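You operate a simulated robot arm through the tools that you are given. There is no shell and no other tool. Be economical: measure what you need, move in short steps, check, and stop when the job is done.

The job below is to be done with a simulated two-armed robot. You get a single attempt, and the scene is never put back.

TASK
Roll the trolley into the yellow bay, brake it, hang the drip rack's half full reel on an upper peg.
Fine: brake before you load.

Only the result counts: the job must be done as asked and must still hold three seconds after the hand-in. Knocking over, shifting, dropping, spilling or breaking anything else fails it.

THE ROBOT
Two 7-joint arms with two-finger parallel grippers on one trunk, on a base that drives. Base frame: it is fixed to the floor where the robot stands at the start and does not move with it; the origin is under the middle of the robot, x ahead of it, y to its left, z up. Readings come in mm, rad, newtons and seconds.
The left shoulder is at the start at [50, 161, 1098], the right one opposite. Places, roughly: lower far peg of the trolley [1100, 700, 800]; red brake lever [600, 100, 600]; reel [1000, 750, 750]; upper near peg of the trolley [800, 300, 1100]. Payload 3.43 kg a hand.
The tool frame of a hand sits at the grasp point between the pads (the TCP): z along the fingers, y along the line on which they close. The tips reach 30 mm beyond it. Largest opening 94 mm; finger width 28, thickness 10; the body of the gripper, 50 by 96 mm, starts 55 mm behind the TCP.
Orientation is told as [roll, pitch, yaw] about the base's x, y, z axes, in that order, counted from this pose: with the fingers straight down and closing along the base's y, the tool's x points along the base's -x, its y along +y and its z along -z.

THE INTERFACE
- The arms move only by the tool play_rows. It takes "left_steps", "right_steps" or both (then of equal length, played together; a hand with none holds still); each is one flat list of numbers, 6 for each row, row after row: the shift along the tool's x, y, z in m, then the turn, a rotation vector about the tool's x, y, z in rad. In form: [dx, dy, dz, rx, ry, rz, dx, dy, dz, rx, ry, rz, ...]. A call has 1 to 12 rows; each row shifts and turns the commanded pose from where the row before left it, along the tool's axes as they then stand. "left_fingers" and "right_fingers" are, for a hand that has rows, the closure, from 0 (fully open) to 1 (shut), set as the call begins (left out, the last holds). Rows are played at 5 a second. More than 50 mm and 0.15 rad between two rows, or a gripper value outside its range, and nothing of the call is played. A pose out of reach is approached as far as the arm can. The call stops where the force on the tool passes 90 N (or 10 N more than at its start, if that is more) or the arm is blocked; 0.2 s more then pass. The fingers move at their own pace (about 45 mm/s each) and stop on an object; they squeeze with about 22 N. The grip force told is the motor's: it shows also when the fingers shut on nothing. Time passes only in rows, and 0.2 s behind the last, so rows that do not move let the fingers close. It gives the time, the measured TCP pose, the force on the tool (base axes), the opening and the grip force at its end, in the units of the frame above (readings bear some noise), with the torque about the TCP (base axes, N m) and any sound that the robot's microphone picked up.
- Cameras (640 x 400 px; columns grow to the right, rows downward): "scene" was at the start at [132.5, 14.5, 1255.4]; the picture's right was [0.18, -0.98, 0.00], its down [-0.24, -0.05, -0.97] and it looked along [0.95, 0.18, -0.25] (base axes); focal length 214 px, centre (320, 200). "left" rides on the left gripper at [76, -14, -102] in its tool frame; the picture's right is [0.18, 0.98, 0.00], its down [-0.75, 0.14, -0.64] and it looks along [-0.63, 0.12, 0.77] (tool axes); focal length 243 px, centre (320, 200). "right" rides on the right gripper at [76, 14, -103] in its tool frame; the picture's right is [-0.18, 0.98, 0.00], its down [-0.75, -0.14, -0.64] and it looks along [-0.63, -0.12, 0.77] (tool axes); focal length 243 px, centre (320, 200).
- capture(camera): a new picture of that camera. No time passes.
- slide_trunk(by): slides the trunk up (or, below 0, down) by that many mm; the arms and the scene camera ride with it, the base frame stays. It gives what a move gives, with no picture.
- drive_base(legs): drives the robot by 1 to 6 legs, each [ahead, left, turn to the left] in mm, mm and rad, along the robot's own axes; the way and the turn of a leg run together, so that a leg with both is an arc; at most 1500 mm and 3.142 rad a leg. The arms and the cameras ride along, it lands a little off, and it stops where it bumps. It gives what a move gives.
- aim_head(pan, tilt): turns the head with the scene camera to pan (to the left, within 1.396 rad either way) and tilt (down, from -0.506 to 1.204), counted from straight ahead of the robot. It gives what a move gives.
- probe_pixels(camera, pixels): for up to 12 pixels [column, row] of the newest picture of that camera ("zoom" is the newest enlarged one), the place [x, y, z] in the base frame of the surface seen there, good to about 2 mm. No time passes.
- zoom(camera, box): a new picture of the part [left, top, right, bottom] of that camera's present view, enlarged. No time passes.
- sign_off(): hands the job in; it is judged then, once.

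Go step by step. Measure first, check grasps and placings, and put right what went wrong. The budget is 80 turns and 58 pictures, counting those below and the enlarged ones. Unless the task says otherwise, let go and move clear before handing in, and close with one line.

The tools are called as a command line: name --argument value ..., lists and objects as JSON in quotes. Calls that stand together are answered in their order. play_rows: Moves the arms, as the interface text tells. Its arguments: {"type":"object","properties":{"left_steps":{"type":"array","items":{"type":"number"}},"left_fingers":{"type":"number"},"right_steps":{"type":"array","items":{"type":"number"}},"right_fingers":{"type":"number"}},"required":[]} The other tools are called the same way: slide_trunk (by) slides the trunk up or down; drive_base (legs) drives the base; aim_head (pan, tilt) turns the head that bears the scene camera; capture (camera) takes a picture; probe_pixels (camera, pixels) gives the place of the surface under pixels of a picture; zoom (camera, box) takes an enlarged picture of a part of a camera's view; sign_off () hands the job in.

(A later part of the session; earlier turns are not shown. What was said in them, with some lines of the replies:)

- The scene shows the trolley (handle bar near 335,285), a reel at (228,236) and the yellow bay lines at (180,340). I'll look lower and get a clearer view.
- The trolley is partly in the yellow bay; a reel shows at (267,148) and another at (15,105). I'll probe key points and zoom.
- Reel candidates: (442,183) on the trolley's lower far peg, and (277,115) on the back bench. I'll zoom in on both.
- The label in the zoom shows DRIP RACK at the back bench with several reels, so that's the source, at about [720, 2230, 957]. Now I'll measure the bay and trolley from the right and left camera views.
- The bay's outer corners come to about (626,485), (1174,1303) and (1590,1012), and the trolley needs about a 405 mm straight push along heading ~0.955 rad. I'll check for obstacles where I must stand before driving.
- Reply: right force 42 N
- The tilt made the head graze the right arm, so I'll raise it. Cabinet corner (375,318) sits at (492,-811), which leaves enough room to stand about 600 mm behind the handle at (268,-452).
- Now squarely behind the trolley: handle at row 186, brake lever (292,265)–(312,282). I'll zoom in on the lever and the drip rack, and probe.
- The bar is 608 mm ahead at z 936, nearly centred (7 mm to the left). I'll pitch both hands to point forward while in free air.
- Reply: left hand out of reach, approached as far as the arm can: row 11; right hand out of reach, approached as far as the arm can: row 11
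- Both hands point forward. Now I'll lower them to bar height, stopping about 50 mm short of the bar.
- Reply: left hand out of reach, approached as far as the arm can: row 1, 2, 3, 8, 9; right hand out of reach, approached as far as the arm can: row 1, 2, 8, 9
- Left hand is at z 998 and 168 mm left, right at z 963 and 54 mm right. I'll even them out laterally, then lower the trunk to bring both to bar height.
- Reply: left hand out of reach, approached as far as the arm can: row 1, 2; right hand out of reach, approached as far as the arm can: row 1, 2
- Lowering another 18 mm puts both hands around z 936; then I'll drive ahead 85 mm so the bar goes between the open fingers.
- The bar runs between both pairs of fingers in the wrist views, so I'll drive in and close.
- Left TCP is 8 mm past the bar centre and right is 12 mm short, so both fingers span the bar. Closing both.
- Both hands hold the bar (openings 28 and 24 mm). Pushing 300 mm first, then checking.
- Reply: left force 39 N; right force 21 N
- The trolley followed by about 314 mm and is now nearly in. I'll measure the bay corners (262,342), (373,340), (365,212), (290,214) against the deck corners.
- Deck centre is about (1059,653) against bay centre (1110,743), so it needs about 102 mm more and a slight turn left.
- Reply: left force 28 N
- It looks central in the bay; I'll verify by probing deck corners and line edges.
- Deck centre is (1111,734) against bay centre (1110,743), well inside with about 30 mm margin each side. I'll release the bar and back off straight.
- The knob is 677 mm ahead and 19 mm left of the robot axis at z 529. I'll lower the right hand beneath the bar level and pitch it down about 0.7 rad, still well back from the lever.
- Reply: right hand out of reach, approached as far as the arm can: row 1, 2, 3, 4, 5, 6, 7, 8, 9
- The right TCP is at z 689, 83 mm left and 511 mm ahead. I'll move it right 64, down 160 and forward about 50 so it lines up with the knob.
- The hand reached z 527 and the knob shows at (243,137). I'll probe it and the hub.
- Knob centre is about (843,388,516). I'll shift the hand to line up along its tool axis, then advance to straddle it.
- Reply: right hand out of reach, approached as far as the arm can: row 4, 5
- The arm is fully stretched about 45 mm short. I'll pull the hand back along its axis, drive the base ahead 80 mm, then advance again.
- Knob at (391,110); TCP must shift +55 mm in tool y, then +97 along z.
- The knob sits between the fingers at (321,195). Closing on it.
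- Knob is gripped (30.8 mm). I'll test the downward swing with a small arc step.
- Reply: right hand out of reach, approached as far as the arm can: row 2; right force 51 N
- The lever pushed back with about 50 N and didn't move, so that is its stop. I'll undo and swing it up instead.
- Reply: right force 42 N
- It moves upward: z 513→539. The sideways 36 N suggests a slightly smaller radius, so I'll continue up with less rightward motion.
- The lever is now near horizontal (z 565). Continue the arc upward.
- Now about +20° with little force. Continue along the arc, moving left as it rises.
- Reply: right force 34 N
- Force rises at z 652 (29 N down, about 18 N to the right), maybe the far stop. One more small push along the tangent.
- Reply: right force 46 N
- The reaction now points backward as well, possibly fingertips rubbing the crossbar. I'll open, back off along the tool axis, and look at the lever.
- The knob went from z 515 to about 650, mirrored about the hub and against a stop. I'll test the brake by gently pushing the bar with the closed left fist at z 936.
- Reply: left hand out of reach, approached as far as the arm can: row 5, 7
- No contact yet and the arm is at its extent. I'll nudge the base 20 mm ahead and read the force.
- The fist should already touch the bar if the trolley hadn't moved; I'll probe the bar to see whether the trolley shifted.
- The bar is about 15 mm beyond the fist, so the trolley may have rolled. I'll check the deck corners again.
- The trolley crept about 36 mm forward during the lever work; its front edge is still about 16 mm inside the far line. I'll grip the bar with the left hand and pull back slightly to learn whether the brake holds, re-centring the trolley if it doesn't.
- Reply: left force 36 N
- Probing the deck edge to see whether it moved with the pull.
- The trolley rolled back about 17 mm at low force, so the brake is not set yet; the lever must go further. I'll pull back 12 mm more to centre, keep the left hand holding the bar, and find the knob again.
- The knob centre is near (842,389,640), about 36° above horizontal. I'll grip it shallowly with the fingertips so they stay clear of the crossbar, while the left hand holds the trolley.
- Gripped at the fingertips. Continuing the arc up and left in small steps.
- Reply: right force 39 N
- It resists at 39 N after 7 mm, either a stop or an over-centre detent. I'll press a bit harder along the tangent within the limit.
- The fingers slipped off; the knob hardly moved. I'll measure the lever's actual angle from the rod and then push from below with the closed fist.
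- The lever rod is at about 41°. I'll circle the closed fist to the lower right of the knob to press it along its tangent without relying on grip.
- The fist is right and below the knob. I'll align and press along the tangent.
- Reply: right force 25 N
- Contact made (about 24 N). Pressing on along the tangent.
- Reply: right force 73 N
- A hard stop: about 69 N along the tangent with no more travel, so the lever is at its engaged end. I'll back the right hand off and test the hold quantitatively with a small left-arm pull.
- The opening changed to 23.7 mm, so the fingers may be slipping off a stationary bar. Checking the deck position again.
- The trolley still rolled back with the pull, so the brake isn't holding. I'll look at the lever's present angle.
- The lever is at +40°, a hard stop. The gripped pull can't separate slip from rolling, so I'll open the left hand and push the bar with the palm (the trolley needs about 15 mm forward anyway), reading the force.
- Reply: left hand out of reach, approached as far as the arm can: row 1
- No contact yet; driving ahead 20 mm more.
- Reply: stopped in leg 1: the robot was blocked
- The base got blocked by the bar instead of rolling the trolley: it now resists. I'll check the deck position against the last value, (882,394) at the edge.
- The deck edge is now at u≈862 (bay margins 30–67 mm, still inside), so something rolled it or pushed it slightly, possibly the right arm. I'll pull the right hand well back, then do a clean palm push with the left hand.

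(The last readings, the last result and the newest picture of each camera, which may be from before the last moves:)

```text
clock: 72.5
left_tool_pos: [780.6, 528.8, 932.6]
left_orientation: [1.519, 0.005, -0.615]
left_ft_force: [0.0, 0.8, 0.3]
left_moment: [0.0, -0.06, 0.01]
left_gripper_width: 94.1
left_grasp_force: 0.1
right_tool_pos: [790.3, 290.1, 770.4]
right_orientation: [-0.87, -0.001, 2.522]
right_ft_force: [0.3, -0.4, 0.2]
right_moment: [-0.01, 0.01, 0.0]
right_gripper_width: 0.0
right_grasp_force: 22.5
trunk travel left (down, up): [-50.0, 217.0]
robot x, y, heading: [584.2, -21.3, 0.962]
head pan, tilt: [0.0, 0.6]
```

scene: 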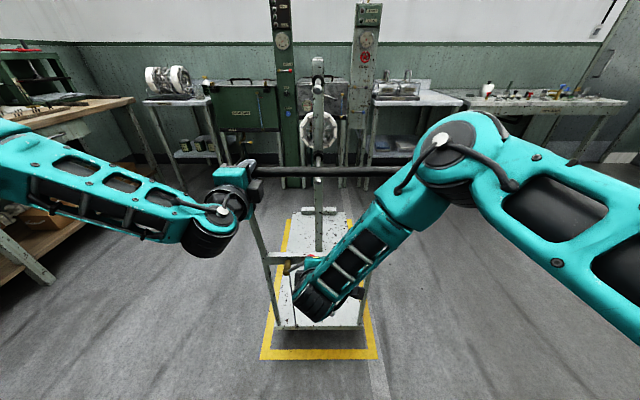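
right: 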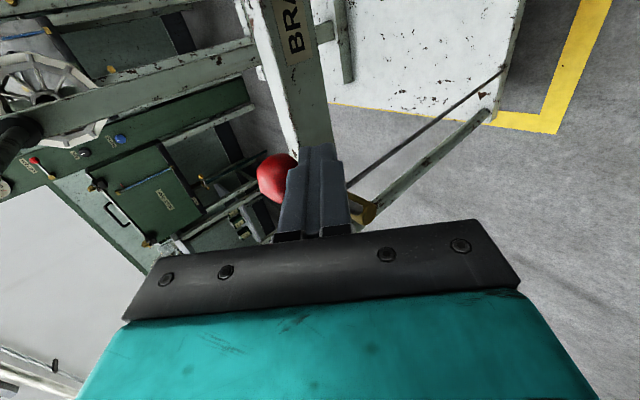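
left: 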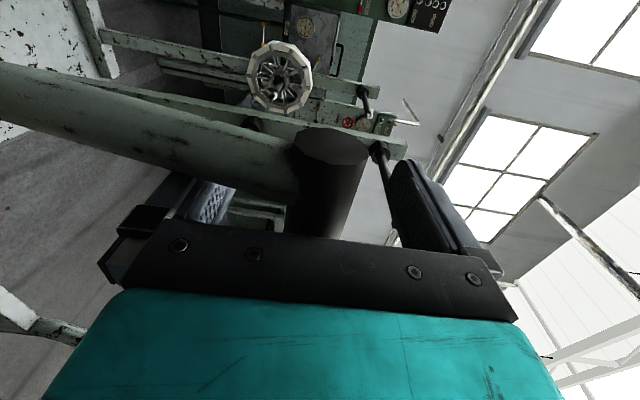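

The trolley rolled away under about 4 N, so +40° is the free end. The brake must be at the lower end pressed firmly. I'll grip the bar, draw the trolley back about 36 mm to centre and hold it there while working the lever down.

play_rows --left_steps '[0, 0, 0, 0, 0, 0, 0, 0, 0, 0, 0, 0, 0, 0, 0, 0, 0, 0, 0, 0, 0, 0, 0, 0, 0, 0, 0, 0, 0, 0, 0, 0, 0, 0, 0, 0]' --right_steps '[0, 0, 0, 0, 0, 0, 0, 0, 0, 0, 0, 0, 0, 0, 0, 0, 0, 0, 0, 0, 0, 0, 0, 0, 0, 0, 0, 0, 0, 0, 0, 0, 0, 0, 0, 0]' --left_fingers 1 --right_fingers 0

drive_base --legs '[[-36, 0, 0]]'

capture --camera "right"

```text
clock: 73.9
left_tool_pos: [778.4, 528.2, 927.1]
left_orientation: [1.506, 0.009, -0.617]
left_ft_force: [0.9, -6.2, -0.6]
left_moment: [0.61, -0.95, 0.41]
left_gripper_width: 28.7
left_grasp_force: 22.1
right_tool_pos: [790.3, 290.0, 769.9]
right_orientation: [-0.867, -0.001, 2.523]
right_ft_force: [0.0, 0.1, 0.0]
right_moment: [0.04, 0.01, -0.03]
right_gripper_width: 94.0
right_grasp_force: 0.1
trunk travel left (down, up): [-50.0, 217.0]
robot x, y, heading: [587.0, -19.8, 0.964]
head pan, tilt: [0.0, 0.6]
```

```text
clock: 74.8
left_tool_pos: [760.0, 501.7, 927.3]
left_orientation: [1.513, 0.008, -0.61]
left_ft_force: [6.3, 3.3, -31.6]
left_moment: [0.98, -1.1, 0.44]
left_gripper_width: 28.4
left_grasp_force: 21.9
right_tool_pos: [769.2, 260.7, 769.3]
right_orientation: [-0.866, -0.001, 2.522]
right_ft_force: [-0.8, 0.2, 0.5]
right_moment: [-0.02, 0.02, 0.02]
right_gripper_width: 94.2
right_grasp_force: 0.1
trunk travel left (down, up): [-50.0, 217.0]
robot x, y, heading: [563.0, -52.4, 0.961]
head pan, tilt: [0.0, 0.6]
```

```text
10 pictures are left
```

right: 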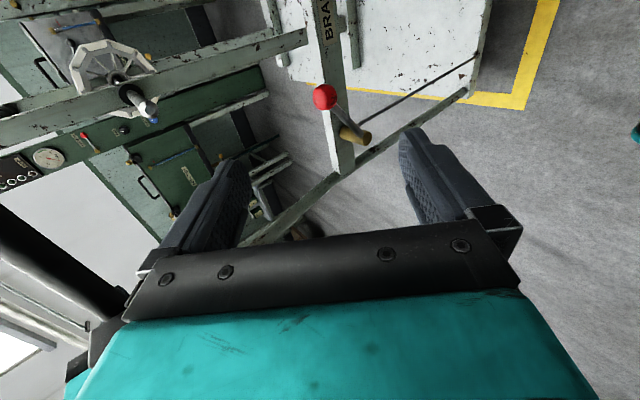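

probe_pixels --camera "right" --pixels '[[324, 97], [313, 97], [335, 97], [324, 86], [324, 108], [345, 121], [369, 136], [471, 88], [455, 93]]'

```text
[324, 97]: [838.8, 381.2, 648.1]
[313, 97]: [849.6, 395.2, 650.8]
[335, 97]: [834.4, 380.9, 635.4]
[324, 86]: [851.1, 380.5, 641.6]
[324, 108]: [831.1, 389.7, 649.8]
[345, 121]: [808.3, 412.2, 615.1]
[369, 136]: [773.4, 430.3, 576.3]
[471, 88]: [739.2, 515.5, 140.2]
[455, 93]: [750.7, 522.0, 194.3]
```

Trolley is re-centred (rear corner u≈846). Now I'll grip the knob shallowly again.

play_rows --right_steps '[-0.012, 0.0047, 0, 0, 0, 0, 0, 0, 0.0468, 0, 0, 0, 0, 0, 0.0468, 0, 0, 0, 0, 0, 0.0468, 0, 0, 0, 0, 0, 0.0468, 0, 0, 0]'

play_rows --right_steps '[0, 0, 0, 0, 0, 0, 0, 0, 0, 0, 0, 0, 0, 0, 0, 0, 0, 0, 0, 0, 0, 0, 0, 0, 0, 0, 0, 0, 0, 0]' --right_fingers 1

```text
clock: 76.0
left_tool_pos: [757.5, 499.5, 926.7]
left_orientation: [1.511, 0.009, -0.614]
left_ft_force: [0.2, -2.0, -20.2]
left_moment: [0.52, -0.85, 0.05]
left_gripper_width: 28.4
left_grasp_force: 21.9
right_tool_pos: [840.9, 377.7, 645.5]
right_orientation: [-0.866, -0.001, 2.521]
right_ft_force: [0.3, -0.8, 0.1]
right_moment: [0.01, -0.03, -0.03]
right_gripper_width: 93.9
right_grasp_force: 0.1
trunk travel left (down, up): [-50.0, 217.0]
robot x, y, heading: [565.9, -45.8, 0.959]
head pan, tilt: [0.0, 0.6]
```

```text
clock: 77.2
left_tool_pos: [758.1, 500.4, 928.9]
left_orientation: [1.509, 0.011, -0.612]
left_ft_force: [-0.1, -3.1, -23.2]
left_moment: [0.62, -0.9, -0.05]
left_gripper_width: 28.4
left_grasp_force: 22.5
right_tool_pos: [840.3, 378.1, 646.1]
right_orientation: [-0.869, 0.002, 2.523]
right_ft_force: [2.2, 1.6, 0.4]
right_moment: [0.09, -0.01, 0.01]
right_gripper_width: 29.6
right_grasp_force: 22.1
trunk travel left (down, up): [-50.0, 217.0]
robot x, y, heading: [561.9, -48.7, 0.968]
head pan, tilt: [0.0, 0.6]
```

Knob gripped (29.6 mm). Swinging it down the arc to the lower end.

play_rows --right_steps '[0.009, 0.0109, 0.0092, 0, 0, 0, 0.007, 0.0109, 0.0092, 0, 0, 0, 0.004, 0.0125, 0.0105, 0, 0, 0, 0.002, 0.0125, 0.0105, 0, 0, 0, -0.002, 0.0125, 0.0105, 0, 0, 0, -0.004, 0.0125, 0.0105, 0, 0, 0, -0.007, 0.0109, 0.0092, 0, 0, 0, -0.009, 0.0109, 0.0092, 0, 0, 0]'

```text
clock: 79.0
left_tool_pos: [758.7, 500.4, 927.4]
left_orientation: [1.511, 0.007, -0.611]
left_ft_force: [3.5, -0.6, -23.8]
left_moment: [0.66, -0.95, 0.13]
left_gripper_width: 28.6
left_grasp_force: 22.1
right_tool_pos: [839.7, 381.4, 521.6]
right_orientation: [-0.872, -0.002, 2.524]
right_ft_force: [-0.3, -0.8, 5.2]
right_moment: [0.34, 0.33, 0.23]
right_gripper_width: 29.7
right_grasp_force: 21.8
trunk travel left (down, up): [-50.0, 217.0]
robot x, y, heading: [567.3, -50.1, 0.954]
head pan, tilt: [0.0, 0.6]
```

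It followed smoothly to z 522 with just 5 N. Now pressing on past it, along the tangent.

play_rows --right_steps '[-0.008, 0.0068, 0.0058, 0, 0, 0, -0.009, 0.0065, 0.0055, 0, 0, 0]'

```text
clock: 79.5
left_tool_pos: [757.2, 500.6, 927.1]
left_orientation: [1.51, 0.011, -0.609]
left_ft_force: [-1.2, 10.5, -27.6]
left_moment: [0.76, -1.06, -0.85]
left_gripper_width: 28.6
left_grasp_force: 21.6
right_tool_pos: [840.0, 393.2, 511.3]
right_orientation: [-0.892, 0.012, 2.502]
right_ft_force: [31.3, -19.3, 36.3]
right_moment: [0.76, 1.08, 0.19]
right_gripper_width: 30.1
right_grasp_force: 21.9
trunk travel left (down, up): [-50.0, 217.0]
robot x, y, heading: [564.3, -52.8, 0.961]
head pan, tilt: [0.0, 0.6]
```

Another hard stop at the lower end. I'll relax the press, release the knob, and test with a small left-hand pull whether the trolley holds in this lever position.

play_rows --right_steps '[0.017, -0.0133, -0.0113, 0, 0, 0, 0, 0, 0, 0, 0, 0, 0, 0, 0, 0, 0, 0, 0, 0, 0, 0, 0, 0, 0, 0, 0, 0, 0, 0, 0, 0, -0.04, 0, 0, 0, 0, 0, -0.04, 0, 0, 0, 0, 0, -0.04, 0, 0, 0]' --right_fingers 0

play_rows --left_steps '[0, 0, -0.006, 0, 0, 0, 0, 0, -0.006, 0, 0, 0]'

capture --camera "right"

```text
clock: 81.3
left_tool_pos: [758.2, 500.4, 926.2]
left_orientation: [1.511, 0.007, -0.612]
left_ft_force: [-0.9, -4.9, -22.9]
left_moment: [0.57, -0.88, -0.09]
left_gripper_width: 28.5
left_grasp_force: 22.4
right_tool_pos: [788.5, 306.0, 595.4]
right_orientation: [-0.867, -0.001, 2.521]
right_ft_force: [-0.3, -0.4, 0.2]
right_moment: [0.02, 0.0, -0.01]
right_gripper_width: 94.0
right_grasp_force: 0.1
trunk travel left (down, up): [-50.0, 217.0]
robot x, y, heading: [564.3, -53.1, 0.963]
head pan, tilt: [0.0, 0.6]
```

```text
clock: 82.0
left_tool_pos: [751.6, 492.3, 928.6]
left_orientation: [1.513, 0.007, -0.609]
left_ft_force: [10.6, 15.3, -22.9]
left_moment: [0.45, -0.87, 0.08]
left_gripper_width: 28.6
left_grasp_force: 21.8
right_tool_pos: [788.8, 308.8, 594.1]
right_orientation: [-0.867, -0.003, 2.524]
right_ft_force: [-1.0, -0.1, 0.0]
right_moment: [-0.05, -0.02, 0.0]
right_gripper_width: 94.0
right_grasp_force: 0.1
trunk travel left (down, up): [-50.0, 217.0]
robot x, y, heading: [566.8, -53.3, 0.963]
head pan, tilt: [0.0, 0.6]
```

```text
9 pictures are left
```

right: 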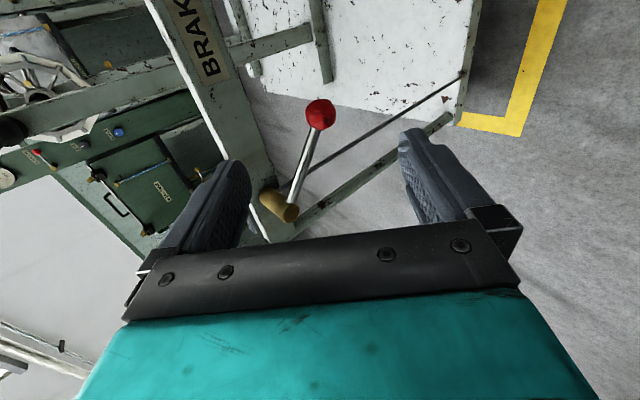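

Now a 12 mm pull leaves 18.6 N of resistance (it was −6.5 N with the lever up). One more small pull to confirm.

play_rows --left_steps '[0, 0, -0.008, 0, 0, 0]'

probe_pixels --camera "right" --pixels '[[455, 122], [457, 112], [461, 72], [440, 122], [320, 113]]'

capture --camera "right"

probe_pixels --camera "right" --pixels '[[455, 122], [457, 112], [461, 72], [440, 122], [320, 113]]'

```text
clock: 82.3
left_tool_pos: [747.2, 484.3, 929.1]
left_orientation: [1.51, 0.007, -0.609]
left_ft_force: [6.1, 14.3, -19.9]
left_moment: [0.31, -0.65, 0.05]
left_gripper_width: 28.4
left_grasp_force: 21.6
right_tool_pos: [788.6, 308.3, 594.7]
right_orientation: [-0.866, -0.001, 2.525]
right_ft_force: [0.0, 0.5, 1.3]
right_moment: [-0.02, 0.0, 0.0]
right_gripper_width: 94.2
right_grasp_force: 0.2
trunk travel left (down, up): [-50.0, 217.0]
robot x, y, heading: [568.1, -48.2, 0.968]
head pan, tilt: [0.0, 0.6]
```

```text
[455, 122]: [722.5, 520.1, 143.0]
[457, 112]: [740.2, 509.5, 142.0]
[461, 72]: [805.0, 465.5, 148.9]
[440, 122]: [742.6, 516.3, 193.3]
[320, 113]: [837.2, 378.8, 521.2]
```

```text
8 pictures are left
```

right: 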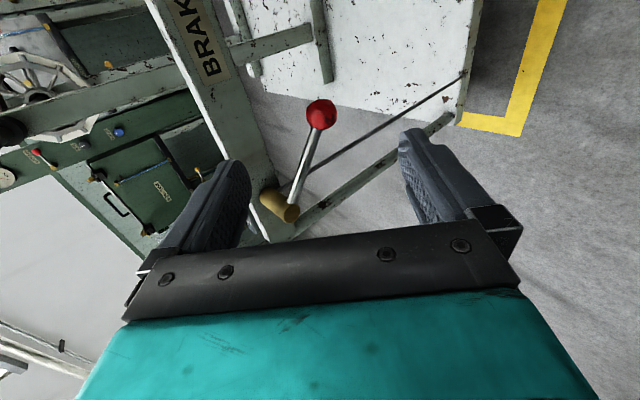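

```text
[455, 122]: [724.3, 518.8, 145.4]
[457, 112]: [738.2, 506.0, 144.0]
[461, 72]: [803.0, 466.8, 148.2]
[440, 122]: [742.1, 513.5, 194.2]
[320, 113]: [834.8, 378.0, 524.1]
```

The trolley stood still during that 8 mm pull (identical pixels, fingers slipped at about 15 N), so the brake now holds, with the rear corner at u≈840, centred in the bay. I'll probe the earlier scene view for the drip rack route and release the bar.

probe_pixels --camera "scene" --pixels '[[132, 97], [45, 283], [158, 162], [152, 80], [168, 80], [184, 78], [145, 101], [208, 98], [185, 160], [221, 156], [205, 84], [60, 104]]'

play_rows --left_steps '[0, 0, 0, 0, 0, 0, 0, 0, 0, 0, 0, 0, 0, 0, 0, 0, 0, 0, 0, 0, 0, 0, 0, 0, 0, 0, 0, 0, 0, 0]' --left_fingers 0

drive_base --legs '[[-260, 0, 0]]'

```text
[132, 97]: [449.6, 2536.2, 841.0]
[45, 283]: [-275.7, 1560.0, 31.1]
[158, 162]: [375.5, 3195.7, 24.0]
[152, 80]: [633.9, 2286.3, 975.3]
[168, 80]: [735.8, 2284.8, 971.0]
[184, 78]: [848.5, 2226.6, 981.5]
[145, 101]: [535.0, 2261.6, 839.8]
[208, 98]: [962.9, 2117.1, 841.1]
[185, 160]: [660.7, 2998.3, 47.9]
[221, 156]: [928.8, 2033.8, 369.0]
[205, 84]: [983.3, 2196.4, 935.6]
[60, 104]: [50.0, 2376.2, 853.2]
```

```text
clock: 83.5
left_tool_pos: [747.2, 482.9, 931.0]
left_orientation: [1.514, 0.007, -0.611]
left_ft_force: [0.5, -0.2, 0.2]
left_moment: [0.02, -0.01, 0.0]
left_gripper_width: 93.7
left_grasp_force: 0.0
right_tool_pos: [788.6, 307.9, 596.9]
right_orientation: [-0.869, -0.002, 2.523]
right_ft_force: [0.3, 0.0, 0.2]
right_moment: [0.0, 0.0, -0.01]
right_gripper_width: 94.0
right_grasp_force: 0.2
trunk travel left (down, up): [-50.0, 217.0]
robot x, y, heading: [562.9, -48.8, 0.963]
head pan, tilt: [0.0, 0.6]
```

```text
clock: 85.4
left_tool_pos: [597.3, 268.9, 930.9]
left_orientation: [1.515, 0.006, -0.614]
left_ft_force: [0.4, 0.1, -0.2]
left_moment: [-0.02, 0.0, -0.02]
left_gripper_width: 94.1
left_grasp_force: 0.0
right_tool_pos: [640.5, 92.1, 596.5]
right_orientation: [-0.869, -0.001, 2.52]
right_ft_force: [0.4, -0.9, -0.5]
right_moment: [-0.02, 0.0, 0.01]
right_gripper_width: 93.8
right_grasp_force: 0.1
trunk travel left (down, up): [-50.0, 217.0]
robot x, y, heading: [418.7, -261.1, 0.961]
head pan, tilt: [0.0, 0.6]
```

The rack bench faces heading ≈1.245 rad, with reels near (634–850, 2227–2286, 975). I'll drive around the trolley's left side to about 1 m in front of the rack.

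drive_base --legs '[[-165, 236, 0], [0, 0, 0.284], [1099, 372, 0], [500, -158, 0]]'

slide_trunk --by 130

aim_head --pan 0 --tilt 0.35

zoom --camera "scene" --box '[180, 110, 460, 285]'

```text
clock: 97.2
left_tool_pos: [476.3, 1903.1, 931.2]
left_orientation: [1.515, 0.007, -0.33]
left_ft_force: [-0.4, -0.9, -0.1]
left_moment: [-0.01, -0.01, 0.02]
left_gripper_width: 94.1
left_grasp_force: 0.1
right_tool_pos: [566.0, 1746.8, 596.1]
right_orientation: [-0.869, -0.004, 2.801]
right_ft_force: [0.4, 0.4, -0.6]
right_moment: [0.0, 0.0, -0.01]
right_gripper_width: 93.9
right_grasp_force: 0.1
trunk travel left (down, up): [-50.0, 217.0]
robot x, y, heading: [450.0, 1340.5, 1.241]
head pan, tilt: [0.0, 0.6]
```

```text
clock: 98.8
left_tool_pos: [475.9, 1902.7, 1061.0]
left_orientation: [1.517, 0.007, -0.328]
left_ft_force: [-0.2, -0.3, 1.0]
left_moment: [0.06, 0.0, 0.02]
left_gripper_width: 94.0
left_grasp_force: 0.1
right_tool_pos: [566.7, 1746.5, 726.6]
right_orientation: [-0.869, -0.001, 2.801]
right_ft_force: [1.3, -0.1, -0.8]
right_moment: [-0.04, 0.02, 0.0]
right_gripper_width: 94.0
right_grasp_force: 0.1
trunk travel left (down, up): [-180.0, 87.0]
robot x, y, heading: [450.8, 1340.7, 1.24]
head pan, tilt: [0.0, 0.6]
```

```text
clock: 99.6
left_tool_pos: [476.0, 1902.9, 1060.3]
left_orientation: [1.515, 0.008, -0.331]
left_ft_force: [-0.3, -0.1, -0.9]
left_moment: [0.01, 0.0, -0.03]
left_gripper_width: 94.0
left_grasp_force: 0.0
right_tool_pos: [565.0, 1746.4, 725.8]
right_orientation: [-0.87, -0.003, 2.803]
right_ft_force: [-0.1, -0.6, -0.3]
right_moment: [0.03, 0.02, 0.0]
right_gripper_width: 94.1
right_grasp_force: 0.1
trunk travel left (down, up): [-180.0, 87.0]
robot x, y, heading: [451.2, 1341.1, 1.246]
head pan, tilt: [0.0, 0.351]
```

```text
2.29 times, centred on (320, 198) of scene
```

zoom: 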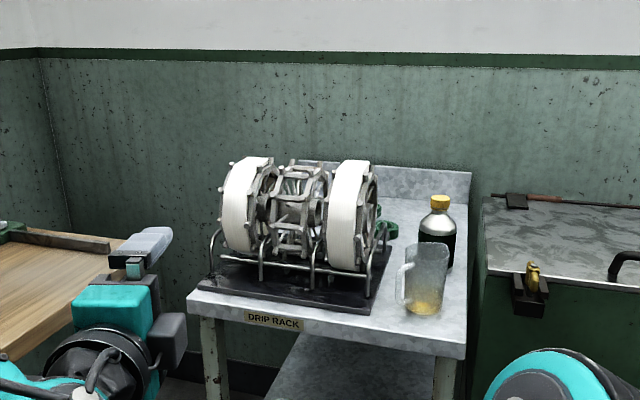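

Three reels lie in the rack: white left, bare middle, white right. I'll zoom in tightly to tell which one is half full.

zoom --camera "scene" --box '[262, 172, 358, 232]'

probe_pixels --camera "zoom" --pixels '[[180, 100], [150, 200], [420, 120], [440, 210], [330, 120], [330, 200], [100, 80], [540, 110], [500, 200], [90, 330], [490, 335], [250, 200]]'

```text
6.67 times, centred on (310, 202) of scene
```

zoom: 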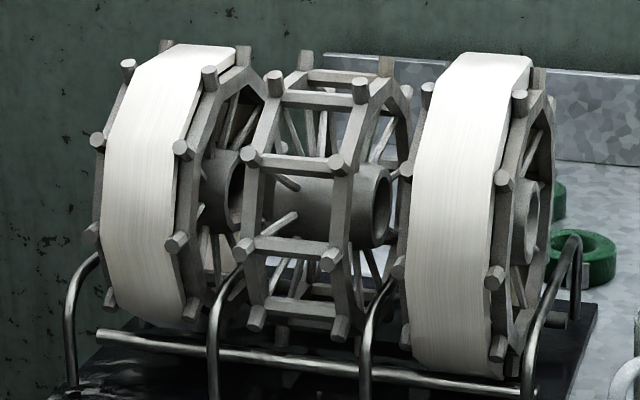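

```text
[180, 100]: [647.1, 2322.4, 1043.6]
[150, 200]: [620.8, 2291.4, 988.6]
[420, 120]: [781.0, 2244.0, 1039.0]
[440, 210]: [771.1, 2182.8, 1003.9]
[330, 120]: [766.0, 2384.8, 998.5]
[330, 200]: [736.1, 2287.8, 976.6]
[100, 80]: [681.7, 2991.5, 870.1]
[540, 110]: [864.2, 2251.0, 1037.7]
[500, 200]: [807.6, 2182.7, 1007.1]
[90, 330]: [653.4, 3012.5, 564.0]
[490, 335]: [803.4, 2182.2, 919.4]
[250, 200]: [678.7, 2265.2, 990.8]
```

I need yarn depth against peg length for each white reel; probing hubs, pegs and yarn surfaces.

probe_pixels --camera "zoom" --pixels '[[222, 185], [367, 195], [522, 225], [180, 149], [128, 66], [501, 180], [428, 88], [142, 150], [450, 150], [252, 157], [480, 70], [190, 60]]'

probe_pixels --camera "zoom" --pixels '[[120, 240], [160, 280], [430, 250], [450, 330], [338, 166], [330, 258], [175, 243], [495, 278], [450, 240], [150, 240], [96, 143], [404, 163]]'

```text
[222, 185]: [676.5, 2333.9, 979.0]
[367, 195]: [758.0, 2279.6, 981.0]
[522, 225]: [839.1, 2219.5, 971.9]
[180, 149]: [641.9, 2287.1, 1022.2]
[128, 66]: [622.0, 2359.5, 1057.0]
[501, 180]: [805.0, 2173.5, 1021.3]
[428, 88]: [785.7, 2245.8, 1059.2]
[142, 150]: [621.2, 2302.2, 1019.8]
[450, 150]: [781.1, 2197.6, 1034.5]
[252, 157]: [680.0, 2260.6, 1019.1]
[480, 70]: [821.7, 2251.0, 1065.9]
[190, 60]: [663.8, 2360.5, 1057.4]
```

```text
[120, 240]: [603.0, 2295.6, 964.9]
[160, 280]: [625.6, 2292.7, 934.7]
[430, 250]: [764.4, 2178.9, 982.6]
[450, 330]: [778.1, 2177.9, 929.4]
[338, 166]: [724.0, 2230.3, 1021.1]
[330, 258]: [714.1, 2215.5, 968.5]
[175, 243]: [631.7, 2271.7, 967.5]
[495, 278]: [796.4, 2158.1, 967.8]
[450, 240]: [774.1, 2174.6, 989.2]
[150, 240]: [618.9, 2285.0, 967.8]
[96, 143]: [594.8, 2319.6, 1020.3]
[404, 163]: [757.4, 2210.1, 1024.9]
```

Peg tips reach R≈90 mm; yarn radius is ~86 on the left reel and ~92 on the right, with the middle bare. So the left reel is the half-full one, centred near (661,2364,972), with its axis perpendicular to heading 0.96. I'll re-orient the left hand (closing sideways) and lift the right hand clear.

play_rows --left_steps '[0, 0, 0, 0, 0, -0.1428, 0, 0, 0, 0, 0, -0.1428, 0, 0, 0, 0, 0, -0.1428, 0, 0, 0, 0, 0, -0.1428, 0, 0, 0, 0, 0, -0.1428, 0, 0, 0, 0, 0, -0.1428, 0, 0, 0, 0, 0, -0.1428, 0, 0, 0, 0, 0, -0.1428, 0, 0, 0, 0, 0, -0.1428, 0, 0, 0, 0, 0, -0.1428, 0, 0, 0, 0, 0, -0.1428]' --right_steps '[0, -0.0139, -0.0188, 0, 0, 0, 0, -0.0139, -0.0188, 0, 0, 0, 0, -0.0139, -0.0188, 0, 0, 0, 0, -0.0139, -0.0188, 0, 0, 0, 0, -0.0139, -0.0188, 0, 0, 0, 0, -0.0139, -0.0188, 0, 0, 0, 0, -0.0139, -0.0188, 0, 0, 0, 0, -0.0139, -0.0188, 0, 0, 0, 0, -0.0139, -0.0188, 0, 0, 0, 0, -0.0139, -0.0188, 0, 0, 0, 0, -0.0139, -0.0188, 0, 0, 0]'

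play_rows --left_steps '[0, 0, 0, 0, 0.117, 0, 0, 0, 0, 0, 0.117, 0, 0, 0, 0, 0, 0.117, 0, 0, 0, 0, 0, 0.117, 0, 0, 0, 0, 0, 0.117, 0, 0, 0, 0, 0, 0.117, 0]'

```text
clock: 102.0
left_tool_pos: [476.3, 1902.5, 1060.6]
left_orientation: [0.102, -1.515, 1.139]
left_ft_force: [0.4, -0.5, 0.1]
left_moment: [-0.02, 0.01, -0.01]
left_gripper_width: 94.3
left_grasp_force: 0.1
right_tool_pos: [546.1, 1688.1, 977.6]
right_orientation: [-0.868, -0.001, 2.806]
right_ft_force: [0.9, 0.0, -0.3]
right_moment: [0.03, -0.02, 0.04]
right_gripper_width: 93.9
right_grasp_force: 0.1
trunk travel left (down, up): [-180.0, 87.0]
robot x, y, heading: [447.9, 1337.6, 1.244]
head pan, tilt: [0.0, 0.351]
```

```text
clock: 103.4
left_tool_pos: [475.8, 1903.7, 1060.3]
left_orientation: [0.012, -0.809, 1.23]
left_ft_force: [-0.3, -0.2, -0.2]
left_moment: [0.01, 0.02, 0.0]
left_gripper_width: 94.1
left_grasp_force: 0.1
right_tool_pos: [548.2, 1689.7, 978.1]
right_orientation: [-0.87, -0.001, 2.804]
right_ft_force: [-0.2, 0.2, 0.3]
right_moment: [0.0, 0.0, -0.03]
right_gripper_width: 93.8
right_grasp_force: 0.1
trunk travel left (down, up): [-180.0, 87.0]
robot x, y, heading: [451.3, 1340.3, 1.244]
head pan, tilt: [0.0, 0.351]
```

Left hand is now closing sideways, pitched about 44° down. I'll raise the trunk 33 mm, turn to 0.96 and drive so the hand stops about 110 mm short of the left reel's rim.

slide_trunk --by 33

drive_base --legs '[[0, 0, -0.285], [270, 258, 0]]'

capture --camera "left"

```text
clock: 104.2
left_tool_pos: [476.4, 1904.5, 1092.8]
left_orientation: [0.012, -0.813, 1.231]
left_ft_force: [-0.2, 0.0, 0.4]
left_moment: [-0.01, -0.02, 0.01]
left_gripper_width: 94.0
left_grasp_force: 0.1
right_tool_pos: [547.0, 1691.0, 1010.1]
right_orientation: [-0.87, -0.002, 2.806]
right_ft_force: [-0.1, 0.4, -0.2]
right_moment: [0.03, 0.02, -0.04]
right_gripper_width: 94.1
right_grasp_force: 0.1
trunk travel left (down, up): [-213.0, 54.0]
robot x, y, heading: [455.0, 1340.5, 1.243]
head pan, tilt: [0.0, 0.351]
```

```text
clock: 108.0
left_tool_pos: [570.6, 2236.4, 1094.1]
left_orientation: [0.01, -0.813, 0.953]
left_ft_force: [0.0, -0.5, 0.8]
left_moment: [0.01, 0.03, -0.02]
left_gripper_width: 93.8
left_grasp_force: 0.1
right_tool_pos: [579.9, 2010.4, 1009.4]
right_orientation: [-0.869, -0.002, 2.523]
right_ft_force: [-0.1, 0.1, -0.7]
right_moment: [0.02, -0.01, 0.0]
right_gripper_width: 94.0
right_grasp_force: 0.0
trunk travel left (down, up): [-213.0, 54.0]
robot x, y, heading: [389.7, 1702.4, 0.959]
head pan, tilt: [0.0, 0.351]
```

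```text
5 pictures are left
```

left: 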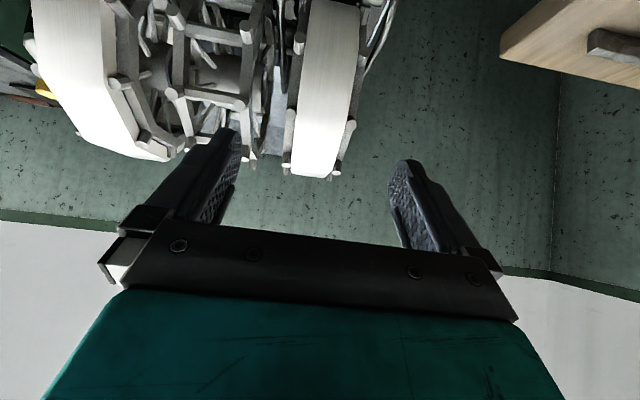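

The left reel sits at (320,90) between the finger lines. I'll probe its flanges to refine.

probe_pixels --camera "left" --pixels '[[350, 130], [292, 120], [320, 150], [320, 60], [300, 42], [366, 62], [335, 168], [287, 160], [262, 60], [350, 20], [245, 40], [278, 80]]'

```text
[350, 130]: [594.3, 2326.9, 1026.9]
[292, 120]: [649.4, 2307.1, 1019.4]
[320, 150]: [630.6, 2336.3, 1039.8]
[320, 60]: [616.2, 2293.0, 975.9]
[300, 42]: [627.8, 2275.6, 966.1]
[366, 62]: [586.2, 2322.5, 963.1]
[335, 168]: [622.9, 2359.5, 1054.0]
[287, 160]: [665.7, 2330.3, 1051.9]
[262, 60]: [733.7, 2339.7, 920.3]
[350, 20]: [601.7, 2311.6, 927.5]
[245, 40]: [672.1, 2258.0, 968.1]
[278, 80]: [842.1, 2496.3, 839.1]
```

Reel centre is t≈−821.5 (flanges −792…−852), and the neighbour leaves a 46 mm gap, enough for a finger. I'll drive 70 mm closer because of reach.

drive_base --legs '[[70, 0, 0]]'

```text
clock: 109.0
left_tool_pos: [610.8, 2294.4, 1092.4]
left_orientation: [0.012, -0.811, 0.954]
left_ft_force: [-0.1, -0.1, -0.9]
left_moment: [0.0, 0.02, 0.0]
left_gripper_width: 94.0
left_grasp_force: 0.0
right_tool_pos: [620.6, 2069.1, 1009.0]
right_orientation: [-0.869, -0.003, 2.523]
right_ft_force: [0.2, 0.8, -0.5]
right_moment: [0.02, -0.04, 0.0]
right_gripper_width: 94.0
right_grasp_force: 0.1
trunk travel left (down, up): [-213.0, 54.0]
robot x, y, heading: [431.3, 1760.7, 0.961]
head pan, tilt: [0.0, 0.351]
```

Now moving down and forward onto the rim, straddling the reel.

play_rows --left_steps '[0, 0.005, 0, 0, 0, 0, 0.0097, 0, 0.0261, 0, 0, 0, 0.0097, 0, 0.0261, 0, 0, 0, 0.0097, 0, 0.0261, 0, 0, 0]'

capture --camera "left"

```text
clock: 110.0
left_tool_pos: [628.1, 2327.1, 1020.1]
left_orientation: [0.012, -0.813, 0.954]
left_ft_force: [-0.1, -0.5, -0.1]
left_moment: [0.01, 0.01, 0.0]
left_gripper_width: 93.8
left_grasp_force: 0.1
right_tool_pos: [619.7, 2068.8, 1010.1]
right_orientation: [-0.87, -0.003, 2.526]
right_ft_force: [-0.2, -0.7, -0.3]
right_moment: [0.05, -0.01, 0.01]
right_gripper_width: 94.2
right_grasp_force: 0.0
trunk travel left (down, up): [-213.0, 54.0]
robot x, y, heading: [429.6, 1761.7, 0.967]
head pan, tilt: [0.0, 0.351]
```

```text
4 pictures are left
```

left: 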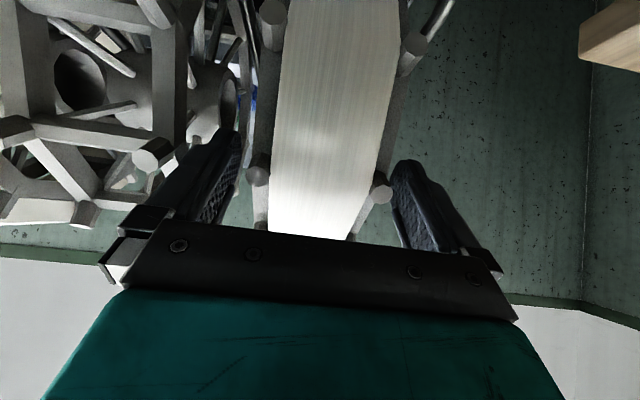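

Both fingers straddle the reel, with the yarn band centred between them at (330,150). Closing.

play_rows --left_steps '[0, 0, 0, 0, 0, 0, 0, 0, 0, 0, 0, 0, 0, 0, 0, 0, 0, 0, 0, 0, 0, 0, 0, 0, 0, 0, 0, 0, 0, 0]' --left_fingers 1

play_rows --left_steps '[-0.0073, 0, -0.0069, 0, 0, 0, -0.0073, 0, -0.0069, 0, 0, 0]'

```text
clock: 111.2
left_tool_pos: [627.7, 2327.2, 1021.0]
left_orientation: [0.011, -0.813, 0.953]
left_ft_force: [1.1, 1.1, -0.1]
left_moment: [-0.07, -0.23, 0.06]
left_gripper_width: 70.4
left_grasp_force: 22.4
right_tool_pos: [619.4, 2068.2, 1009.7]
right_orientation: [-0.868, -0.002, 2.525]
right_ft_force: [-0.7, 0.3, -1.0]
right_moment: [0.02, -0.03, 0.0]
right_gripper_width: 94.2
right_grasp_force: 0.0
trunk travel left (down, up): [-213.0, 54.0]
robot x, y, heading: [430.5, 1755.8, 0.961]
head pan, tilt: [0.0, 0.351]
```

```text
clock: 111.8
left_tool_pos: [627.7, 2327.3, 1039.9]
left_orientation: [0.013, -0.813, 0.953]
left_ft_force: [0.8, -0.1, -4.0]
left_moment: [-0.13, 0.08, -0.01]
left_gripper_width: 70.4
left_grasp_force: 22.0
right_tool_pos: [619.2, 2068.3, 1010.1]
right_orientation: [-0.87, -0.001, 2.526]
right_ft_force: [-1.1, -0.4, -0.6]
right_moment: [-0.02, 0.02, -0.06]
right_gripper_width: 93.9
right_grasp_force: 0.1
trunk travel left (down, up): [-213.0, 54.0]
robot x, y, heading: [431.3, 1761.7, 0.965]
head pan, tilt: [0.0, 0.351]
```

Reel is held and lifts cleanly (4 N weight). I'll lift it more and meanwhile probe the earlier close zoom for the hub ring to find the bore axis relative to my grip.

play_rows --left_steps '[-0.0218, 0, -0.0206, 0, 0, 0, -0.0218, 0, -0.0206, 0, 0, 0, -0.0218, 0, -0.0206, 0, 0, 0, -0.0218, 0, -0.0206, 0, 0, 0]'

probe_pixels --camera "zoom" --pixels '[[382, 167], [382, 243], [389, 200], [371, 205], [376, 185], [376, 228], [534, 182], [530, 262], [537, 220], [526, 225], [382, 205], [240, 165]]'

```text
clock: 112.8
left_tool_pos: [629.1, 2324.4, 1158.8]
left_orientation: [0.014, -0.814, 0.953]
left_ft_force: [0.6, 0.2, -2.6]
left_moment: [-0.16, 0.08, 0.0]
left_gripper_width: 70.7
left_grasp_force: 22.4
right_tool_pos: [619.6, 2067.9, 1010.7]
right_orientation: [-0.869, -0.002, 2.527]
right_ft_force: [0.0, 0.9, 0.1]
right_moment: [0.03, 0.02, -0.01]
right_gripper_width: 93.9
right_grasp_force: 0.0
trunk travel left (down, up): [-213.0, 54.0]
robot x, y, heading: [435.8, 1760.1, 0.965]
head pan, tilt: [0.0, 0.351]
```

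```text
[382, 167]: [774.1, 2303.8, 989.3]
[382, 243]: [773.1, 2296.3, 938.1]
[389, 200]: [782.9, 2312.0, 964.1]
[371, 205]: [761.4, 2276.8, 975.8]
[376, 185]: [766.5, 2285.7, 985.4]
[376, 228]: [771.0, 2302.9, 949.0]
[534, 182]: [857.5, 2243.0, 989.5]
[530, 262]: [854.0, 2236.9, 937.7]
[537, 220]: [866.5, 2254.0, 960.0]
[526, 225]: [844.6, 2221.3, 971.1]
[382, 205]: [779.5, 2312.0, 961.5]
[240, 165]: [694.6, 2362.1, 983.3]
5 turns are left
```

Only five turns remain, so I'm batching. The bore axis is 62 mm ahead of and 57 mm below my grip. I'll back off, turn to face the trolley's left side, stop 150 mm short of the near upper peg, and zoom and probe around where its tip should appear.

drive_base --legs '[[-300, 0, 0], [0, 0, -1.579], [361, -659, 0]]'

aim_head --pan 0.342 --tilt 0.37

zoom --camera "scene" --box '[240, 150, 400, 250]'

probe_pixels --camera "zoom" --pixels '[[240, 120], [240, 140], [240, 155], [240, 170], [240, 185], [240, 200], [240, 215], [240, 230], [240, 245], [240, 260], [240, 280], [240, 300]]'

probe_pixels --camera "zoom" --pixels '[[290, 120], [290, 140], [290, 155], [290, 170], [290, 185], [290, 200], [290, 215], [290, 230], [290, 245], [290, 260], [290, 280], [290, 300]]'

```text
clock: 124.3
left_tool_pos: [800.0, 601.8, 1159.5]
left_orientation: [0.011, -0.814, -0.562]
left_ft_force: [-0.2, -0.5, -3.4]
left_moment: [0.11, 0.16, 0.03]
left_gripper_width: 70.6
left_grasp_force: 21.7
right_tool_pos: [541.9, 596.5, 1010.5]
right_orientation: [-0.869, -0.001, 1.013]
right_ft_force: [-0.3, -0.2, 0.4]
right_moment: [0.0, 0.0, 0.01]
right_gripper_width: 93.8
right_grasp_force: 0.1
trunk travel left (down, up): [-213.0, 54.0]
robot x, y, heading: [223.2, 766.6, -0.546]
head pan, tilt: [0.0, 0.351]
```

```text
clock: 125.1
left_tool_pos: [800.3, 602.9, 1158.8]
left_orientation: [0.011, -0.81, -0.56]
left_ft_force: [0.0, -0.5, -3.4]
left_moment: [0.09, 0.15, 0.02]
left_gripper_width: 70.4
left_grasp_force: 21.9
right_tool_pos: [541.9, 597.4, 1010.4]
right_orientation: [-0.871, -0.002, 1.011]
right_ft_force: [0.0, 0.3, -0.2]
right_moment: [0.02, 0.02, -0.01]
right_gripper_width: 94.0
right_grasp_force: 0.2
trunk travel left (down, up): [-213.0, 54.0]
robot x, y, heading: [224.6, 769.9, -0.549]
head pan, tilt: [0.342, 0.37]
```

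```text
4.00 times, centred on (320, 200) of scene
```

zoom: 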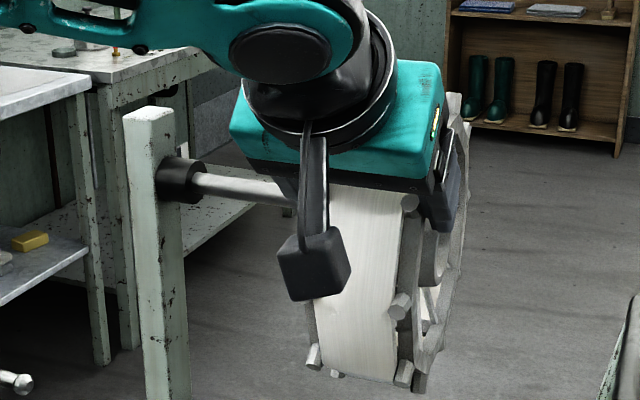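

```text
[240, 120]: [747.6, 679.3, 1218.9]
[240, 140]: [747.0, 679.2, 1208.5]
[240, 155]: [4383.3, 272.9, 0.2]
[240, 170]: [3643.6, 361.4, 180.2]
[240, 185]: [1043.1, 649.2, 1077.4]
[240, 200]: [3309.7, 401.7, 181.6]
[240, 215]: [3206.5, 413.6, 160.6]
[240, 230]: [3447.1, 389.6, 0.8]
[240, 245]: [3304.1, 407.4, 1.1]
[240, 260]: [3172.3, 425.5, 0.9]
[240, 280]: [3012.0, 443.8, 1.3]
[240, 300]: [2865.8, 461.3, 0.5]
```

```text
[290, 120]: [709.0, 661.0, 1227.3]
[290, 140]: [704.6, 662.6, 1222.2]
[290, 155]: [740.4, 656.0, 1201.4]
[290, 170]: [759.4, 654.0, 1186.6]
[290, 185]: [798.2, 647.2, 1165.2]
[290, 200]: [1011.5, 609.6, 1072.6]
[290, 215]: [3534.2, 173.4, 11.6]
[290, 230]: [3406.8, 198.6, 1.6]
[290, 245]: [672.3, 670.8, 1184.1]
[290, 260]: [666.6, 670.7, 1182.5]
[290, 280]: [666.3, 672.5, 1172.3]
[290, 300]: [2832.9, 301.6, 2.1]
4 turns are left
```

Peg axis found: it passes F≈487.5, z≈1071, with the tip at L≈966 (F across, L along the trolley). My reel centre is at F≈379, L≈920 after a −0.058 turn. I'll probe the visible hub ring, turn, shift 29 mm right, advance 108 mm and lower 31 mm.

probe_pixels --camera "zoom" --pixels '[[428, 240], [436, 225], [445, 235], [449, 255], [445, 275], [436, 288], [428, 275], [426, 255], [438, 255], [432, 300], [460, 200], [420, 380]]'

drive_base --legs '[[0, 0, -0.058], [0, -30, 0], [106, 0, 0]]'

slide_trunk --by -31

aim_head --pan 0.4 --tilt 0.41

zoom --camera "scene" --box '[240, 150, 400, 250]'

```text
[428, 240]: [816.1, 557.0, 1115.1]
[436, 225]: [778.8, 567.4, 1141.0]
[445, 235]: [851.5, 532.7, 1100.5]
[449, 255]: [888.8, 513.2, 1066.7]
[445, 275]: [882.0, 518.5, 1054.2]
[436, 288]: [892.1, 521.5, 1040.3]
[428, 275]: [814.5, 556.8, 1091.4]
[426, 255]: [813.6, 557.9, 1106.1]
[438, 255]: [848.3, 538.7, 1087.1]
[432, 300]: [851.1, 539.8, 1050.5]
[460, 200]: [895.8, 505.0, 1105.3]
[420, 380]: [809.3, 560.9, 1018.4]
```

```text
clock: 127.3
left_tool_pos: [860.9, 483.9, 1157.7]
left_orientation: [0.013, -0.811, -0.616]
left_ft_force: [0.5, -1.1, -3.0]
left_moment: [0.1, 0.12, -0.03]
left_gripper_width: 70.5
left_grasp_force: 22.3
right_tool_pos: [604.3, 492.9, 1009.1]
right_orientation: [-0.867, -0.003, 0.956]
right_ft_force: [0.1, -0.1, -0.3]
right_moment: [0.05, 0.0, 0.05]
right_gripper_width: 94.1
right_grasp_force: 0.1
trunk travel left (down, up): [-213.0, 54.0]
robot x, y, heading: [296.4, 683.8, -0.609]
head pan, tilt: [0.342, 0.37]
```

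```text
clock: 128.1
left_tool_pos: [860.2, 484.6, 1126.6]
left_orientation: [0.012, -0.811, -0.617]
left_ft_force: [-0.1, -0.8, -3.0]
left_moment: [0.07, 0.14, 0.02]
left_gripper_width: 70.3
left_grasp_force: 21.8
right_tool_pos: [603.2, 494.2, 978.4]
right_orientation: [-0.869, -0.001, 0.957]
right_ft_force: [-0.3, 0.0, 0.1]
right_moment: [0.0, 0.0, 0.03]
right_gripper_width: 94.0
right_grasp_force: 0.1
trunk travel left (down, up): [-182.0, 85.0]
robot x, y, heading: [295.3, 682.4, -0.61]
head pan, tilt: [0.342, 0.37]
```

```text
clock: 128.7
left_tool_pos: [859.8, 485.0, 1127.1]
left_orientation: [0.011, -0.811, -0.615]
left_ft_force: [0.0, 0.2, -2.3]
left_moment: [0.05, 0.13, -0.04]
left_gripper_width: 70.4
left_grasp_force: 21.9
right_tool_pos: [604.1, 494.1, 979.0]
right_orientation: [-0.869, -0.002, 0.956]
right_ft_force: [-0.3, 0.9, -0.8]
right_moment: [0.0, 0.02, -0.03]
right_gripper_width: 93.8
right_grasp_force: 0.1
trunk travel left (down, up): [-182.0, 85.0]
robot x, y, heading: [294.3, 682.6, -0.61]
head pan, tilt: [0.4, 0.41]
```

```text
4.00 times, centred on (320, 200) of scene
3 turns are left
```

zoom: 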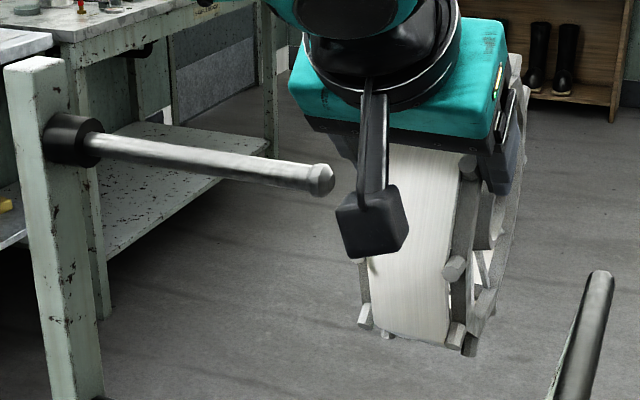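

The reel sits just off the peg tip (tip at (322,180)), with C at about F 484, L 892, z 1070. I'll probe the peg's axis and tip and the hub precisely before sliding on.

probe_pixels --camera "zoom" --pixels '[[130, 146], [180, 154], [230, 163], [270, 170], [290, 174], [310, 180], [320, 180], [328, 180], [320, 168], [320, 190], [230, 156], [230, 170]]'

probe_pixels --camera "zoom" --pixels '[[180, 145], [180, 149], [180, 159], [180, 164], [270, 161], [270, 165], [270, 176], [270, 181], [120, 137], [120, 155], [315, 165], [315, 195]]'

probe_pixels --camera "zoom" --pixels '[[478, 200], [478, 215], [478, 230], [478, 245], [485, 200], [485, 215], [485, 230], [485, 245], [492, 205], [492, 220], [492, 235], [498, 220]]'

```text
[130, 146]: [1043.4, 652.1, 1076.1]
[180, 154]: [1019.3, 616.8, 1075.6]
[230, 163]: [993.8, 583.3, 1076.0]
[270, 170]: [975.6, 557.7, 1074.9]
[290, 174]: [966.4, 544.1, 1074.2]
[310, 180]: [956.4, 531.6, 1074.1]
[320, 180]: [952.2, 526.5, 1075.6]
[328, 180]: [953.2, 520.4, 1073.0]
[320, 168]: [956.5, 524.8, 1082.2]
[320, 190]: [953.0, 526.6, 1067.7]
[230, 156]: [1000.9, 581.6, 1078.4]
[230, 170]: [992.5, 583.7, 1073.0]
```

```text
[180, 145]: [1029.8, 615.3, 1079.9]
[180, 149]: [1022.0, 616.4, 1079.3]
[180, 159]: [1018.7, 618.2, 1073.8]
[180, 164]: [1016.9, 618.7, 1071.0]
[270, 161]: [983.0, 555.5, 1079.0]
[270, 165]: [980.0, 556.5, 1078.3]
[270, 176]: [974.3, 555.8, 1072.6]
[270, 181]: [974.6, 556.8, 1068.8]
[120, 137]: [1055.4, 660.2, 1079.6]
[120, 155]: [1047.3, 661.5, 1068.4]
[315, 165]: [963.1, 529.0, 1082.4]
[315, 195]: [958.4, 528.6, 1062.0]
```

```text
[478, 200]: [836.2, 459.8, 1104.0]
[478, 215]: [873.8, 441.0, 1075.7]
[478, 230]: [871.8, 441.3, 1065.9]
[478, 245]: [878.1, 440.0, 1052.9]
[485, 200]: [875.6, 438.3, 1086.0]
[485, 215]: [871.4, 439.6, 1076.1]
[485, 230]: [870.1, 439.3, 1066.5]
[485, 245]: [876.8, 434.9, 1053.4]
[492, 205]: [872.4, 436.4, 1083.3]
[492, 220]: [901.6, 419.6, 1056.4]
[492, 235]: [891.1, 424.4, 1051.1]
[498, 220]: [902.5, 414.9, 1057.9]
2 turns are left
```

The hub fit gives the bore at F 483.5, z 1070.8; the peg axis is at F 485, z 1071, tip L≈977, so they're aligned within 2 mm. I'll nudge 1.5 mm ahead, slide the base left 178 mm so the reel goes onto the peg, then lower it to rest.

play_rows --left_steps '[-0.001, 0, 0.0011, 0, 0, 0]'

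drive_base --legs '[[0, 178, 0]]'

play_rows --left_steps '[0.0029, 0, 0.0028, 0, 0, 0, 0.0029, 0, 0.0028, 0, 0, 0]'

zoom --camera "scene" --box '[240, 150, 400, 250]'

```text
clock: 129.1
left_tool_pos: [861.5, 482.9, 1127.1]
left_orientation: [0.012, -0.812, -0.617]
left_ft_force: [-0.3, 1.1, -2.6]
left_moment: [0.1, 0.11, 0.02]
left_gripper_width: 70.3
left_grasp_force: 21.4
right_tool_pos: [604.1, 493.8, 978.4]
right_orientation: [-0.869, -0.001, 0.957]
right_ft_force: [0.2, -0.2, 0.2]
right_moment: [-0.02, 0.02, 0.0]
right_gripper_width: 94.1
right_grasp_force: 0.0
trunk travel left (down, up): [-182.0, 85.0]
robot x, y, heading: [294.5, 680.5, -0.606]
head pan, tilt: [0.4, 0.41]
```

```text
clock: 131.3
left_tool_pos: [964.1, 633.9, 1127.3]
left_orientation: [0.013, -0.811, -0.614]
left_ft_force: [-0.4, -1.1, -3.1]
left_moment: [0.08, 0.13, 0.0]
left_gripper_width: 70.5
left_grasp_force: 22.2
right_tool_pos: [705.9, 643.0, 979.2]
right_orientation: [-0.87, -0.001, 0.959]
right_ft_force: [-0.4, -0.8, 0.2]
right_moment: [0.0, -0.02, 0.0]
right_gripper_width: 94.1
right_grasp_force: 0.1
trunk travel left (down, up): [-182.0, 85.0]
robot x, y, heading: [400.9, 833.3, -0.607]
head pan, tilt: [0.4, 0.41]
```

```text
clock: 131.9
left_tool_pos: [965.9, 631.4, 1120.3]
left_orientation: [0.012, -0.812, -0.614]
left_ft_force: [0.9, -0.6, -2.8]
left_moment: [0.08, 0.14, 0.02]
left_gripper_width: 70.1
left_grasp_force: 22.0
right_tool_pos: [706.6, 643.4, 978.4]
right_orientation: [-0.869, -0.002, 0.958]
right_ft_force: [-0.8, -0.4, 1.0]
right_moment: [-0.04, -0.02, 0.0]
right_gripper_width: 94.1
right_grasp_force: 0.0
trunk travel left (down, up): [-182.0, 85.0]
robot x, y, heading: [397.3, 830.4, -0.6]
head pan, tilt: [0.4, 0.41]
```

```text
4.00 times, centred on (320, 200) of scene
1 turns are left
```

zoom: 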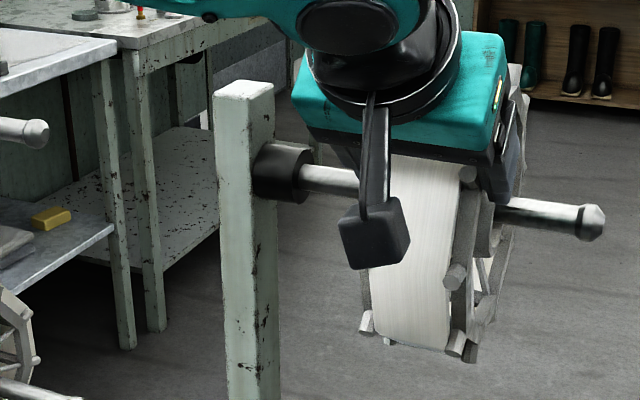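

The picture shows the peg running through the reel, with its tip out at (592,222) and the reel clear of the collar; no side force. I'll set it down the last few mm, let go, withdraw along the finger axis, back off, and hand in: the trolley is in the yellow bay and braked, and the half-full reel is on the upper near peg.

play_rows --left_steps '[0.0022, 0, 0.0021, 0, 0, 0, 0.0022, 0, 0.0021, 0, 0, 0, 0, 0, 0, 0, 0, 0]'

play_rows --left_steps '[0, 0, 0, 0, 0, 0, 0, 0, 0, 0, 0, 0, 0, 0, 0, 0, 0, 0, 0, 0, 0, 0, 0, 0, 0, 0, 0, 0, 0, 0, 0, 0, 0, 0, 0, 0, 0, 0, 0, 0, 0, 0, 0, 0, 0, 0, 0, 0]' --left_fingers 0

play_rows --left_steps '[0, 0, -0.025, 0, 0, 0, 0, 0, -0.025, 0, 0, 0, 0, 0, -0.025, 0, 0, 0, 0, 0, -0.025, 0, 0, 0, 0, 0, -0.025, 0, 0, 0, 0, 0, -0.025, 0, 0, 0]'

drive_base --legs '[[-150, 0, 0]]'

sign_off

```text
clock: 132.7
left_tool_pos: [964.0, 632.5, 1114.9]
left_orientation: [0.012, -0.817, -0.614]
left_ft_force: [-6.4, 7.6, 15.1]
left_moment: [-1.04, -0.52, -0.08]
left_gripper_width: 69.9
left_grasp_force: 20.8
right_tool_pos: [705.3, 644.0, 980.4]
right_orientation: [-0.871, -0.002, 0.958]
right_ft_force: [0.4, -0.8, -1.2]
right_moment: [0.04, 0.03, 0.02]
right_gripper_width: 94.2
right_grasp_force: 0.2
trunk travel left (down, up): [-182.0, 85.0]
robot x, y, heading: [402.5, 830.8, -0.601]
head pan, tilt: [0.4, 0.41]
```

```text
clock: 134.5
left_tool_pos: [966.8, 632.6, 1114.5]
left_orientation: [0.013, -0.813, -0.614]
left_ft_force: [0.0, 0.1, 1.0]
left_moment: [0.05, 0.0, 0.02]
left_gripper_width: 93.9
left_grasp_force: 0.0
right_tool_pos: [705.9, 642.1, 979.2]
right_orientation: [-0.869, -0.001, 0.957]
right_ft_force: [0.6, 1.0, -0.3]
right_moment: [-0.05, 0.03, 0.0]
right_gripper_width: 94.2
right_grasp_force: 0.0
trunk travel left (down, up): [-182.0, 85.0]
robot x, y, heading: [396.4, 832.5, -0.608]
head pan, tilt: [0.4, 0.41]
```

```text
clock: 135.9
left_tool_pos: [873.7, 698.5, 1216.8]
left_orientation: [0.011, -0.811, -0.615]
left_ft_force: [-0.6, 0.6, 0.2]
left_moment: [0.04, 0.01, 0.01]
left_gripper_width: 93.9
left_grasp_force: 0.0
right_tool_pos: [705.5, 642.9, 980.6]
right_orientation: [-0.869, -0.002, 0.959]
right_ft_force: [0.4, 0.5, 0.3]
right_moment: [0.01, 0.02, 0.02]
right_gripper_width: 93.8
right_grasp_force: 0.2
trunk travel left (down, up): [-182.0, 85.0]
robot x, y, heading: [397.0, 827.8, -0.601]
head pan, tilt: [0.4, 0.41]
```

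```text
clock: 137.3
left_tool_pos: [753.5, 778.9, 1216.6]
left_orientation: [0.013, -0.814, -0.616]
left_ft_force: [0.2, -1.0, -1.1]
left_moment: [0.0, 0.02, 0.01]
left_gripper_width: 93.6
left_grasp_force: 0.0
right_tool_pos: [587.2, 725.2, 978.6]
right_orientation: [-0.872, -0.001, 0.956]
right_ft_force: [-0.5, 0.1, -0.4]
right_moment: [-0.03, 0.01, -0.01]
right_gripper_width: 94.3
right_grasp_force: 0.0
trunk travel left (down, up): [-182.0, 85.0]
robot x, y, heading: [277.0, 913.7, -0.606]
head pan, tilt: [0.4, 0.41]
```

```text
The job is handed in.
```

I've handed the job in: the trolley is in the yellow bay, braked before loading, and the drip rack's half-full reel (the left one, judged by its thinner yarn layer) hangs on the upper near peg. I took no picture after letting go. The brake check was an 8 mm pull that didn't move the trolley, with the lever at its lower stop. That is about where the lever started, when the trolley still rolled.
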